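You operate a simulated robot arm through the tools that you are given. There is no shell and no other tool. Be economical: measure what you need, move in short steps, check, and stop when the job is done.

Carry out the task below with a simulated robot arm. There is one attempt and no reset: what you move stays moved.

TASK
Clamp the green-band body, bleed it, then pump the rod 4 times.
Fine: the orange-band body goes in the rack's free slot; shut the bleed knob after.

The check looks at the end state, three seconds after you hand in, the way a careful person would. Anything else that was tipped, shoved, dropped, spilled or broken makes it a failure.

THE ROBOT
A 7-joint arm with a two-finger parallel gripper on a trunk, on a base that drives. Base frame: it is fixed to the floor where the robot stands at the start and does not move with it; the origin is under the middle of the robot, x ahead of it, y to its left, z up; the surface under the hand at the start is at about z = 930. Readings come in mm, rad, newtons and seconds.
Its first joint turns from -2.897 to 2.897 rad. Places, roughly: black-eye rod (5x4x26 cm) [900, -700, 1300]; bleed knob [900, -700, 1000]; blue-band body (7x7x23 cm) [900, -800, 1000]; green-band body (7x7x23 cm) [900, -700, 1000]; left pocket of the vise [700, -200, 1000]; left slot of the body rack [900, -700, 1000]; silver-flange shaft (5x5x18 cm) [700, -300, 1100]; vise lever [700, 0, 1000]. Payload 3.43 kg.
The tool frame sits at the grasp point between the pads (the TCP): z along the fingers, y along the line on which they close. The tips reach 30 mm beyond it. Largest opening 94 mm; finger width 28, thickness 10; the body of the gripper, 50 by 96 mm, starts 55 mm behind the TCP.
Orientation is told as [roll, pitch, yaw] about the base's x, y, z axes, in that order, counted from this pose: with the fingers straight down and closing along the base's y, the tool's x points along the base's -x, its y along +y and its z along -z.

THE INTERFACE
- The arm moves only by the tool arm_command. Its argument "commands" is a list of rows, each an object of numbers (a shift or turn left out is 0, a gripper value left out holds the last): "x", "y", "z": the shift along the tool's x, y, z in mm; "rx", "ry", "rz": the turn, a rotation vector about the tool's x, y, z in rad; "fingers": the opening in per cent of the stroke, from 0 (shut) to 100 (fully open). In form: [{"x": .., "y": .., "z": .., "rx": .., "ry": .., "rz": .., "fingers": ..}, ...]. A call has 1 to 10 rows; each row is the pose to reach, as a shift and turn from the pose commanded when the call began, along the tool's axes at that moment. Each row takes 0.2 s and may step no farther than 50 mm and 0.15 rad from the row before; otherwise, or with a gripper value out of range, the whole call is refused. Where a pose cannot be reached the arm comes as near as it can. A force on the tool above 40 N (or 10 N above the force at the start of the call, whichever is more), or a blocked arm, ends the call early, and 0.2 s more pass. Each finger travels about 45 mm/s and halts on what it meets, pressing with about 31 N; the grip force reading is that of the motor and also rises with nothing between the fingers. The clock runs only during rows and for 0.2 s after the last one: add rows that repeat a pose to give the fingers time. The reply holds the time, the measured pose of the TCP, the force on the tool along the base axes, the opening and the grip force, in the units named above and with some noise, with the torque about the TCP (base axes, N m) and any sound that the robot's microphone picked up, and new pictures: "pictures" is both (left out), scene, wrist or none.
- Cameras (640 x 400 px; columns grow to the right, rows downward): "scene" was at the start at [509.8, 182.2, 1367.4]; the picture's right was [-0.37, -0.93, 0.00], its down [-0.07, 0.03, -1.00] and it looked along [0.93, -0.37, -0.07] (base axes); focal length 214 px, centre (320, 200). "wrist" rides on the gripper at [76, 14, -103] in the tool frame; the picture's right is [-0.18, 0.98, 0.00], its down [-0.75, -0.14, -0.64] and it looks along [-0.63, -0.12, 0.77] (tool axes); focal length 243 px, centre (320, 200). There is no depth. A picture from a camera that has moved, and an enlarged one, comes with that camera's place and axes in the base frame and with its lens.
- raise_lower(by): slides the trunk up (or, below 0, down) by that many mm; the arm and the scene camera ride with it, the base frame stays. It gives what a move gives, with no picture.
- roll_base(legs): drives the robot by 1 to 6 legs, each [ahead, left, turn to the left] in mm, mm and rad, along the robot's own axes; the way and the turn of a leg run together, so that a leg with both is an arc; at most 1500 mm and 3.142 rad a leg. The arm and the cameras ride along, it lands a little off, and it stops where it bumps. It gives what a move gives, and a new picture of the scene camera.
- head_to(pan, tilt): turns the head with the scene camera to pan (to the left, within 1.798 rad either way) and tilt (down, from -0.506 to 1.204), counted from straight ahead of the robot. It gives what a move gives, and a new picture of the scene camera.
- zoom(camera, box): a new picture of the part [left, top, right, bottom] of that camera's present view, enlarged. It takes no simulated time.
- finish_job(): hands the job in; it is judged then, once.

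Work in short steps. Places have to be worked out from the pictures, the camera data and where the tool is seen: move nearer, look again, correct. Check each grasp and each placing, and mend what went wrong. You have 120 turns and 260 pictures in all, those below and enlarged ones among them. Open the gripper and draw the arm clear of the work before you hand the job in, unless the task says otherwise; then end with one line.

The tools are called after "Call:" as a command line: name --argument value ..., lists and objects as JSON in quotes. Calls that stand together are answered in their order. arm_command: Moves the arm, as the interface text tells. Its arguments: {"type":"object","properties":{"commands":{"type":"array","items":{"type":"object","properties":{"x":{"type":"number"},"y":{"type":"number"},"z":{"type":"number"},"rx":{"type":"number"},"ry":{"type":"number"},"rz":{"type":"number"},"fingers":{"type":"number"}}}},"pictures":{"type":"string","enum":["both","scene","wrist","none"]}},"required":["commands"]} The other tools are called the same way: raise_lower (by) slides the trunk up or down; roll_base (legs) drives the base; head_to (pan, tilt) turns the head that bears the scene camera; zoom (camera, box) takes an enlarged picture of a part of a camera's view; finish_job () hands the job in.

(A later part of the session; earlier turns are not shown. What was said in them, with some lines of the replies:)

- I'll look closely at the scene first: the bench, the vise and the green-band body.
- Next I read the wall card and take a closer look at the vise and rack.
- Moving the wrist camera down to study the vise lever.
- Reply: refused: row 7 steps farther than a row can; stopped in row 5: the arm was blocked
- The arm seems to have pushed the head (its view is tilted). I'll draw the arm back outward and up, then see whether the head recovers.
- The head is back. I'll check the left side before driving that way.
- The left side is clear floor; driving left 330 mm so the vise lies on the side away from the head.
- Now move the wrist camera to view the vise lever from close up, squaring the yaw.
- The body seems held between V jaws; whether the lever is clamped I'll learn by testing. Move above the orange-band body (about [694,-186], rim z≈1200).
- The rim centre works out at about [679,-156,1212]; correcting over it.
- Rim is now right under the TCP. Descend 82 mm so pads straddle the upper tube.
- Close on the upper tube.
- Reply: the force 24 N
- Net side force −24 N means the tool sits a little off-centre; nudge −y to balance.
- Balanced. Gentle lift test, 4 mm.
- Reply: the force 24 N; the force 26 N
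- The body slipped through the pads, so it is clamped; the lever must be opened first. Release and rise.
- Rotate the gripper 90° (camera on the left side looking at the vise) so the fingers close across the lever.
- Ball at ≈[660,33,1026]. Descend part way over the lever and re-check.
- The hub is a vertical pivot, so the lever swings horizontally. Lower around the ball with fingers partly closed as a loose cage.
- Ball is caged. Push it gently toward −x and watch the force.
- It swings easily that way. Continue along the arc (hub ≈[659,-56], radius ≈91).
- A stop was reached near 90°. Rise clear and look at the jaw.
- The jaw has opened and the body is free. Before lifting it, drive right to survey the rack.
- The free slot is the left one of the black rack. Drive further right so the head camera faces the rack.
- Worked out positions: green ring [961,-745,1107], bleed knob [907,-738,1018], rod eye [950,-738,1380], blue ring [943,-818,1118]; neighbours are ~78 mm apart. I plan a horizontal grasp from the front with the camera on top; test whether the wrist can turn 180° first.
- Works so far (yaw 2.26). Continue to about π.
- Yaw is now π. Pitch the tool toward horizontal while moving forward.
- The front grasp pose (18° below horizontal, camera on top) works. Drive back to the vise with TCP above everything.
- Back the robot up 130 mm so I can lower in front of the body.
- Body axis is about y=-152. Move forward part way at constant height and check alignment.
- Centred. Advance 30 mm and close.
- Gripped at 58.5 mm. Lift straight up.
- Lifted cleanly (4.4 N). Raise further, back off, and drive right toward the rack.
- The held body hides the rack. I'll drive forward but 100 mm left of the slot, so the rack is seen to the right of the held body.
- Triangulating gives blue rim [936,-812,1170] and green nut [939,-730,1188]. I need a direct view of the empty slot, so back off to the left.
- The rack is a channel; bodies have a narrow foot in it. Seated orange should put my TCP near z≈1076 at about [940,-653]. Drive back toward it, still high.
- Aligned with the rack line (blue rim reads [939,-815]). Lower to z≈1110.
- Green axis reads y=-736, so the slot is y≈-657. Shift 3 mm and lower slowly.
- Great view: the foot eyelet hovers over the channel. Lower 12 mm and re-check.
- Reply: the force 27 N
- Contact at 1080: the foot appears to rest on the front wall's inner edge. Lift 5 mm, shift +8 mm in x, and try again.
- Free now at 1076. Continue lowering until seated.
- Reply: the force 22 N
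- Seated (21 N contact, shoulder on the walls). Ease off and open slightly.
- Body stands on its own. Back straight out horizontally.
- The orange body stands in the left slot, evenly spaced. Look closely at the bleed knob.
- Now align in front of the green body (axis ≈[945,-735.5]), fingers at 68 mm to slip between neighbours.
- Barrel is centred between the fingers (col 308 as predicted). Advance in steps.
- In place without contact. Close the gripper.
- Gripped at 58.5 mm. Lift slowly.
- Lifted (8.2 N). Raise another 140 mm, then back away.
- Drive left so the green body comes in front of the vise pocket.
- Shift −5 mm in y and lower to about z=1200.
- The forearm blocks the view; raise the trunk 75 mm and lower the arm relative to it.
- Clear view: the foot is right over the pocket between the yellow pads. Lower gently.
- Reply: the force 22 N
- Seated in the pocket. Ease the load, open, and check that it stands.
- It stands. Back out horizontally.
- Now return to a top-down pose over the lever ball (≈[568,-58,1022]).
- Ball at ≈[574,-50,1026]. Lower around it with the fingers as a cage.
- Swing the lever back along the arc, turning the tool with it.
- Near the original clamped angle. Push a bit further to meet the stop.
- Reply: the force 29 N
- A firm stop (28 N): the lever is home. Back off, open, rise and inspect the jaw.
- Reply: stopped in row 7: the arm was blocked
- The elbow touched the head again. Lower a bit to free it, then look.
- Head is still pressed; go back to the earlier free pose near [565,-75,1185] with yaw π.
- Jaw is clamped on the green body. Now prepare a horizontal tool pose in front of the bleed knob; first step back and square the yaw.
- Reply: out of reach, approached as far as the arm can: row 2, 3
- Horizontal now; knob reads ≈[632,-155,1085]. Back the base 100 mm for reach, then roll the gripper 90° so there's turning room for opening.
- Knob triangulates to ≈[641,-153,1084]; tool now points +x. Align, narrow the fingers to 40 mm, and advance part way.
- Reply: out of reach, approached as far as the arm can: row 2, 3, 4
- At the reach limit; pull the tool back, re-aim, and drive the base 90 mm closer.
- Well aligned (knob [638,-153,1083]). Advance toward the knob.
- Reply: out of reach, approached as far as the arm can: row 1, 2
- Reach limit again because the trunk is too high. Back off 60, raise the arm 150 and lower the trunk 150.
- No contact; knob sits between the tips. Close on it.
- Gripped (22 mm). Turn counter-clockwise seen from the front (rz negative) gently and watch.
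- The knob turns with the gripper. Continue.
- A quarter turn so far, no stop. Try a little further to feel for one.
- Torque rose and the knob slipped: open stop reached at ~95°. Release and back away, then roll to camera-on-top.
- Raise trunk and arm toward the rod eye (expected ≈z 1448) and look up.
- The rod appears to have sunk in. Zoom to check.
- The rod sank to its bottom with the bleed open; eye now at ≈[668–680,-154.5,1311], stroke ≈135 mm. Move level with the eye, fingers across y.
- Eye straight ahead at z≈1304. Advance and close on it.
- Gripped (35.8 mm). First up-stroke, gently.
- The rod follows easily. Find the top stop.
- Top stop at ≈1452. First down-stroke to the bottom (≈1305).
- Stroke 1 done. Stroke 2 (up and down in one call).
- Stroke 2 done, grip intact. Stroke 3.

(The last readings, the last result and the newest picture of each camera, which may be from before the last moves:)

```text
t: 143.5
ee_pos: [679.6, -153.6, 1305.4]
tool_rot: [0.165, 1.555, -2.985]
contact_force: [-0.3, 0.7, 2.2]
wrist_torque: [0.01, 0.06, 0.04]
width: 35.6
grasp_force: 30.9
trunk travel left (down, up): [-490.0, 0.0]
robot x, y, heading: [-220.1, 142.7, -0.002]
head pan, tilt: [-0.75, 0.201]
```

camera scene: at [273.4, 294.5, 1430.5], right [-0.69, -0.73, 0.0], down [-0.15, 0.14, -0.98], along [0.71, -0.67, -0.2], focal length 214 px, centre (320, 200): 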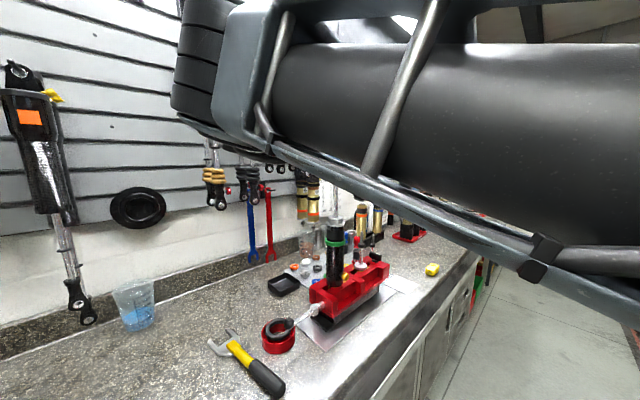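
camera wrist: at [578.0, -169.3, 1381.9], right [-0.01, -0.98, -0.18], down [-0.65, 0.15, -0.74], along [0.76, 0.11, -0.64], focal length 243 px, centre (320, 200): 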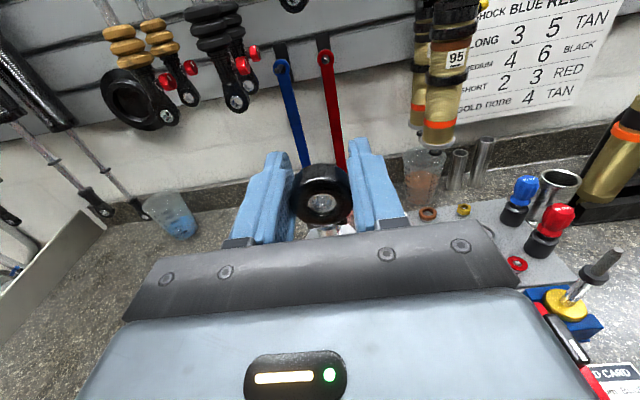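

Stroke 4.

Call:
arm_command --commands '[{"x": 36}, {"x": 72}, {"x": 108}, {"x": 142}, {"x": 144}, {"x": 108}, {"x": 72}, {"x": 36}, {"x": 3}, {"x": 0}]' --pictures "both"

```text
t: 145.7
ee_pos: [678.3, -155.0, 1304.5]
tool_rot: [0.195, 1.554, -2.958]
contact_force: [-0.3, 0.2, 3.7]
wrist_torque: [0.01, -0.1, 0.03]
width: 35.2
grasp_force: 30.6
trunk travel left (down, up): [-490.0, 0.0]
robot x, y, heading: [-219.1, 144.0, -0.001]
head pan, tilt: [-0.75, 0.201]
camera scene: at [273.3, 294.7, 1430.5], right [-0.69, -0.73, 0.0], down [-0.15, 0.14, -0.98], along [0.71, -0.67, -0.2], focal length 214 px, centre (320, 200)
camera wrist: at [577.9, -168.5, 1381.1], right [-0.01, -0.98, -0.18], down [-0.65, 0.15, -0.74], along [0.76, 0.11, -0.64], focal length 243 px, centre (320, 200)
```

scene: 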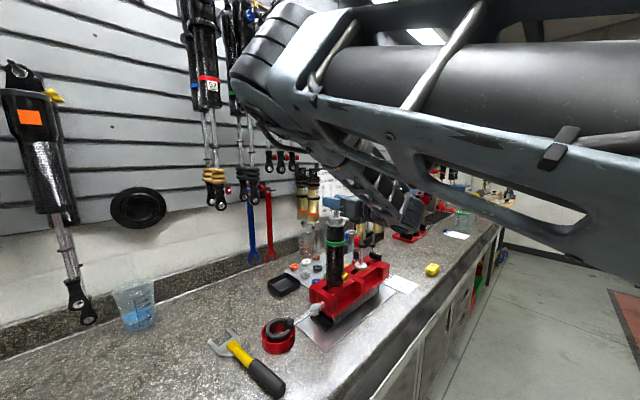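
wrist: 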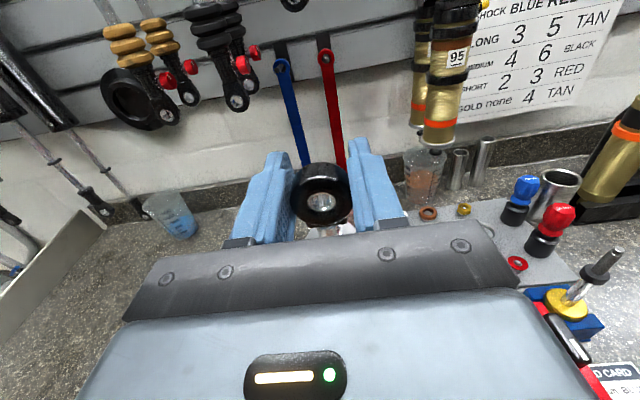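

Four full strokes done. Release the eye, back off, and lower toward the knob.

Call:
arm_command --commands '[{"fingers": 55}, {"fingers": 75}, {"fingers": 75, "z": -30}, {"fingers": 75, "z": -70}, {"fingers": 42, "z": -110}]' --pictures "none"

Call:
raise_lower --by -150

Call:
arm_command --commands '[{"x": -35}, {"x": -70}]' --pictures "wrist"

```text
t: 146.9
ee_pos: [569.8, -153.5, 1305.3]
tool_rot: [0.178, 1.553, -2.977]
contact_force: [-0.2, 0.3, -0.4]
wrist_torque: [0.02, -0.01, 0.0]
width: 39.5
grasp_force: 0.1
trunk travel left (down, up): [-490.0, 0.0]
robot x, y, heading: [-221.1, 145.6, -0.003]
head pan, tilt: [-0.75, 0.201]
```

```text
t: 148.7
ee_pos: [568.6, -154.4, 1155.2]
tool_rot: [0.151, 1.553, -3.002]
contact_force: [0.3, 0.1, 0.7]
wrist_torque: [-0.01, 0.0, -0.01]
width: 39.7
grasp_force: 0.1
trunk travel left (down, up): [-340.0, 150.0]
robot x, y, heading: [-223.6, 140.5, -0.001]
head pan, tilt: [-0.75, 0.201]
```

```text
t: 149.2
ee_pos: [569.0, -153.5, 1084.8]
tool_rot: [0.16, 1.552, -2.994]
contact_force: [-0.6, -0.5, -0.6]
wrist_torque: [0.0, 0.06, -0.02]
width: 39.7
grasp_force: 0.1
trunk travel left (down, up): [-340.0, 150.0]
robot x, y, heading: [-220.2, 146.2, 0.001]
head pan, tilt: [-0.75, 0.201]
camera wrist: at [466.9, -166.7, 1162.2], right [-0.01, -0.98, -0.18], down [-0.65, 0.15, -0.74], along [0.76, 0.11, -0.64], focal length 243 px, centre (320, 200)
```

wrist: 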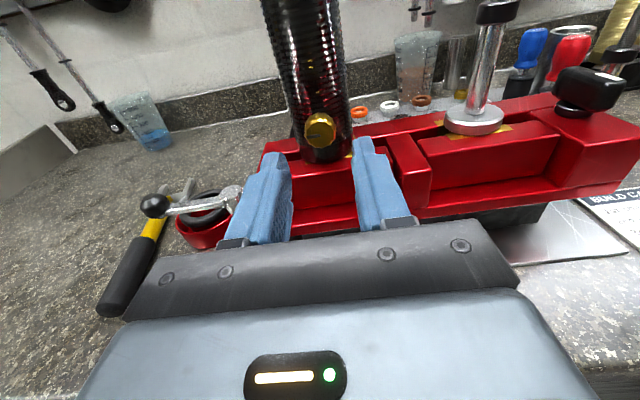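

Aligned with the knob. Advance 48 mm and check before closing.

Call:
arm_command --commands '[{"z": 16}, {"z": 32}, {"z": 47}]' --pictures "none"

Call:
zoom --camera "wrist" --box '[200, 60, 440, 240]'

```text
t: 150.1
ee_pos: [615.7, -154.4, 1085.5]
tool_rot: [0.15, 1.553, -3.003]
contact_force: [0.3, 0.7, -0.3]
wrist_torque: [-0.01, -0.01, -0.04]
width: 39.5
grasp_force: 0.0
trunk travel left (down, up): [-340.0, 150.0]
robot x, y, heading: [-220.8, 144.8, -0.005]
head pan, tilt: [-0.75, 0.201]
```

```text
2.22 times, centred on (320, 150) of wrist
camera zoom: at [514.4, -168.2, 1161.4], right [-0.01, -0.98, -0.18], down [-0.65, 0.15, -0.74], along [0.76, 0.11, -0.64], focal length 539 px, centre (320, 311)
```

zoom: 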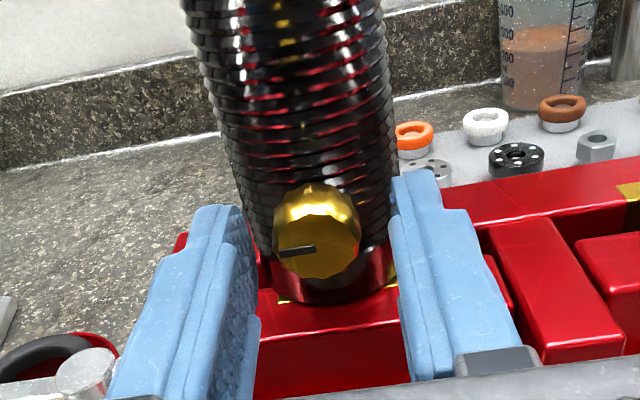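

Mark points left (open). Close on the knob and turn clockwise.

Call:
arm_command --commands '[{"fingers": 30}, {"fingers": 15}, {"fingers": 15}, {"fingers": 15, "rz": 0.13}, {"fingers": 15, "rz": 0.26}, {"fingers": 15, "rz": 0.39}, {"fingers": 15, "rz": 0.52}, {"fingers": 15, "rz": 0.65}, {"fingers": 15, "rz": 0.78}, {"fingers": 15, "rz": 0.91}]' --pictures "none"

Call:
arm_command --commands '[{"rz": 0.13}, {"rz": 0.26}, {"rz": 0.39}, {"rz": 0.52}, {"rz": 0.64}]' --pictures "none"

Call:
zoom --camera "wrist" --box '[200, 60, 440, 240]'

```text
t: 152.2
ee_pos: [615.4, -152.5, 1085.1]
tool_rot: [-1.548, 0.663, 1.574]
contact_force: [-6.5, 16.4, 0.7]
wrist_torque: [0.01, 0.28, 0.87]
width: 21.9
grasp_force: 31.2
trunk travel left (down, up): [-340.0, 150.0]
robot x, y, heading: [-218.1, 142.4, -0.002]
head pan, tilt: [-0.75, 0.201]
```

```text
t: 153.4
ee_pos: [616.5, -153.7, 1086.5]
tool_rot: [-1.556, 0.022, 1.56]
contact_force: [2.8, 16.8, 4.0]
wrist_torque: [-0.02, -0.12, 0.84]
width: 21.7
grasp_force: 30.8
trunk travel left (down, up): [-340.0, 150.0]
robot x, y, heading: [-220.5, 144.9, -0.005]
head pan, tilt: [-0.75, 0.201]
```

```text
2.22 times, centred on (320, 150) of wrist
camera zoom: at [512.8, -229.7, 1073.3], right [-0.01, 0.16, -0.99], down [-0.63, 0.76, 0.13], along [0.77, 0.63, 0.09], focal length 539 px, centre (320, 311)
```

zoom: 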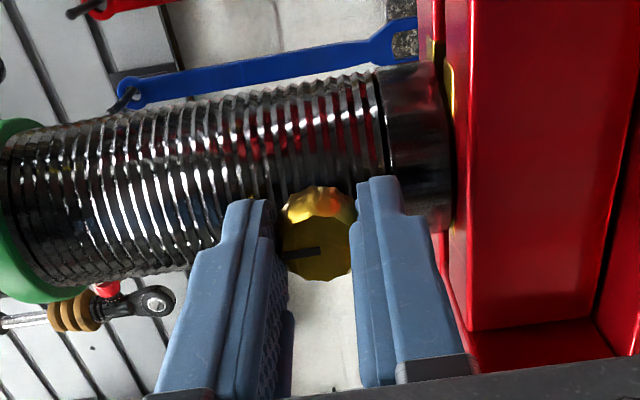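

Nearly shut; turn a bit more to feel the stop.

Call:
arm_command --commands '[{"rz": 0.08}, {"rz": 0.16}, {"rz": 0.24}]' --pictures "none"

Call:
zoom --camera "wrist" --box '[200, 60, 440, 240]'

```text
t: 154.2
ee_pos: [615.2, -156.8, 1084.6]
tool_rot: [-1.554, -0.215, 1.554]
contact_force: [10.4, 2.9, 3.7]
wrist_torque: [-0.18, -0.09, -0.04]
width: 22.0
grasp_force: 31.3
trunk travel left (down, up): [-340.0, 150.0]
robot x, y, heading: [-219.9, 145.2, -0.009]
head pan, tilt: [-0.75, 0.201]
```

```text
2.22 times, centred on (320, 150) of wrist
camera zoom: at [512.1, -226.4, 1055.4], right [-0.01, 0.39, -0.92], down [-0.63, 0.71, 0.31], along [0.78, 0.58, 0.24], focal length 539 px, centre (320, 311)
```

zoom: 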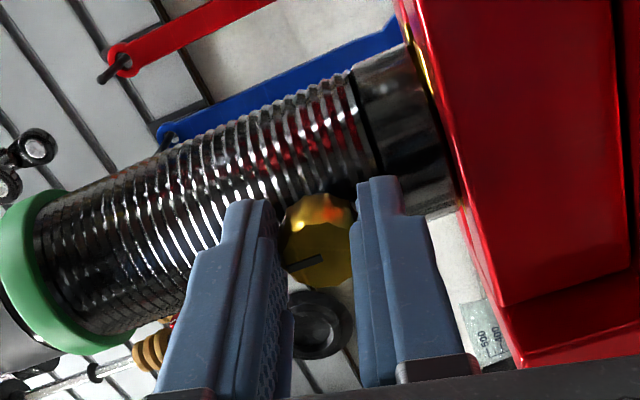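

The stop was reached (gripper slipped on it): knob shut. Open, back away, and verify everything.

Call:
arm_command --commands '[{"fingers": 40}, {"fingers": 42}, {"z": -40}, {"z": -80}, {"z": -120}]' --pictures "wrist"

Call:
roll_base --legs '[[-150, 0, 0]]'

Call:
head_to --pan -0.7 --tilt 0.25

Call:
zoom --camera "scene" --box '[260, 80, 460, 240]'

Call:
zoom --camera "wrist" --box '[160, 0, 480, 200]'

```text
t: 155.4
ee_pos: [497.2, -151.4, 1087.0]
tool_rot: [-1.556, -0.216, 1.559]
contact_force: [0.3, 0.6, -0.9]
wrist_torque: [-0.02, 0.04, -0.06]
width: 39.6
grasp_force: 0.1
trunk travel left (down, up): [-340.0, 150.0]
robot x, y, heading: [-219.2, 142.5, -0.01]
head pan, tilt: [-0.75, 0.201]
camera wrist: at [393.1, -223.2, 1057.5], right [-0.01, 0.39, -0.92], down [-0.63, 0.71, 0.31], along [0.78, 0.58, 0.24], focal length 243 px, centre (320, 200)
```

wrist: 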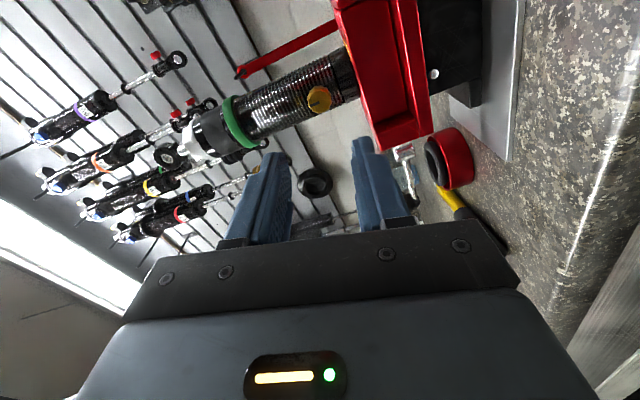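

```text
t: 156.8
ee_pos: [345.1, -152.5, 1087.3]
tool_rot: [-1.553, -0.217, 1.558]
contact_force: [0.6, 0.9, 1.5]
wrist_torque: [0.0, 0.01, 0.0]
width: 39.4
grasp_force: 0.1
trunk travel left (down, up): [-340.0, 150.0]
robot x, y, heading: [-368.6, 148.9, -0.008]
head pan, tilt: [-0.75, 0.201]
camera scene: at [121.8, 295.5, 1280.4], right [-0.68, -0.73, 0.0], down [-0.15, 0.14, -0.98], along [0.71, -0.67, -0.2], focal length 214 px, centre (320, 200)
```

scene: 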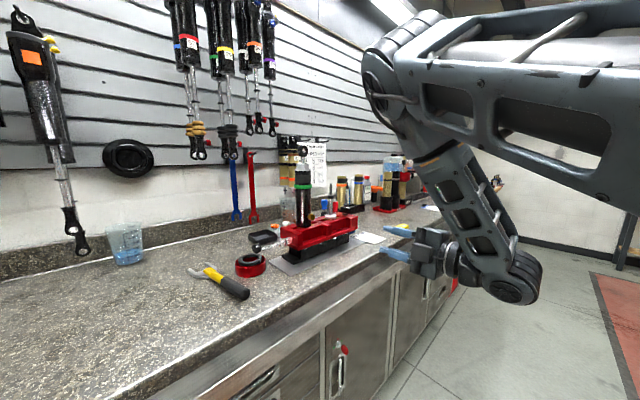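

```text
t: 157.5
ee_pos: [345.1, -153.1, 1087.7]
tool_rot: [-1.554, -0.216, 1.558]
contact_force: [0.2, 0.0, 0.3]
wrist_torque: [-0.04, -0.03, -0.01]
width: 39.6
grasp_force: 0.0
trunk travel left (down, up): [-340.0, 150.0]
robot x, y, heading: [-371.0, 145.6, -0.003]
head pan, tilt: [-0.7, 0.25]
camera scene: at [125.1, 298.8, 1275.9], right [-0.65, -0.76, 0.0], down [-0.19, 0.16, -0.97], along [0.74, -0.63, -0.25], focal length 214 px, centre (320, 200)
```

scene: 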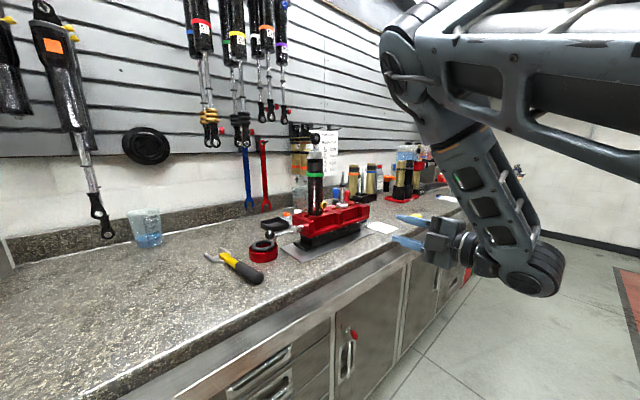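

```text
2.50 times, centred on (360, 160) of scene
camera zoom: at [125.1, 298.8, 1275.9], right [-0.65, -0.76, 0.0], down [-0.19, 0.16, -0.97], along [0.74, -0.63, -0.25], focal length 536 px, centre (220, 300)
```

zoom: 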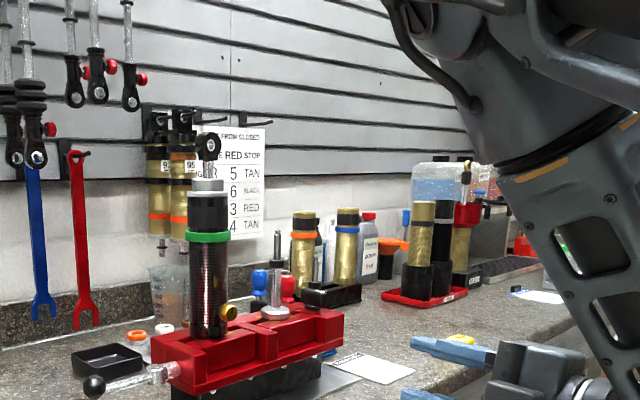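

```text
2.00 times, centred on (320, 100) of wrist
camera zoom: at [240.8, -223.8, 1057.6], right [-0.01, 0.39, -0.92], down [-0.63, 0.71, 0.31], along [0.78, 0.58, 0.24], focal length 485 px, centre (320, 400)
```

zoom: 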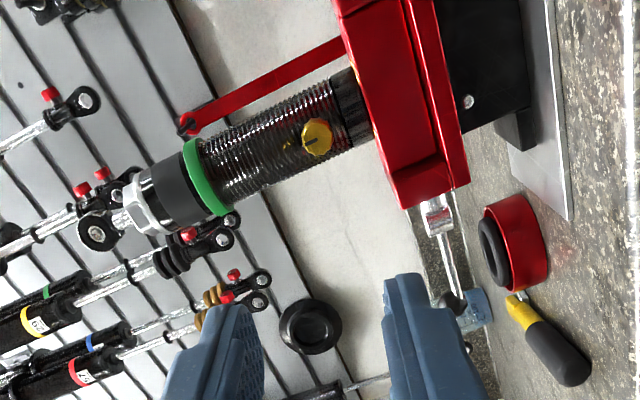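

The knob mark points up (shut), the lever is home, and the orange and blue bodies stand in the rack. Open the gripper fully, then hand in.

Call:
arm_command --commands '[{"fingers": 100}, {"fingers": 100}, {"fingers": 100}]' --pictures "none"

Call:
finish_job

```text
t: 158.3
ee_pos: [345.2, -152.7, 1086.9]
tool_rot: [-1.554, -0.216, 1.558]
contact_force: [0.7, 0.3, 0.0]
wrist_torque: [0.03, -0.01, -0.01]
width: 93.9
grasp_force: 0.1
trunk travel left (down, up): [-340.0, 150.0]
robot x, y, heading: [-371.5, 145.5, 0.0]
head pan, tilt: [-0.7, 0.25]
```

```text
The job is handed in.
```

The green-band body is clamped in the vise and bled, its rod was pumped 4 full up-and-down strokes and the bleed knob is shut again; the orange-band body stands in the rack's left slot. The rod also sank once on its own when I opened the bleed, before the four strokes, so a count of every downward move would read five.
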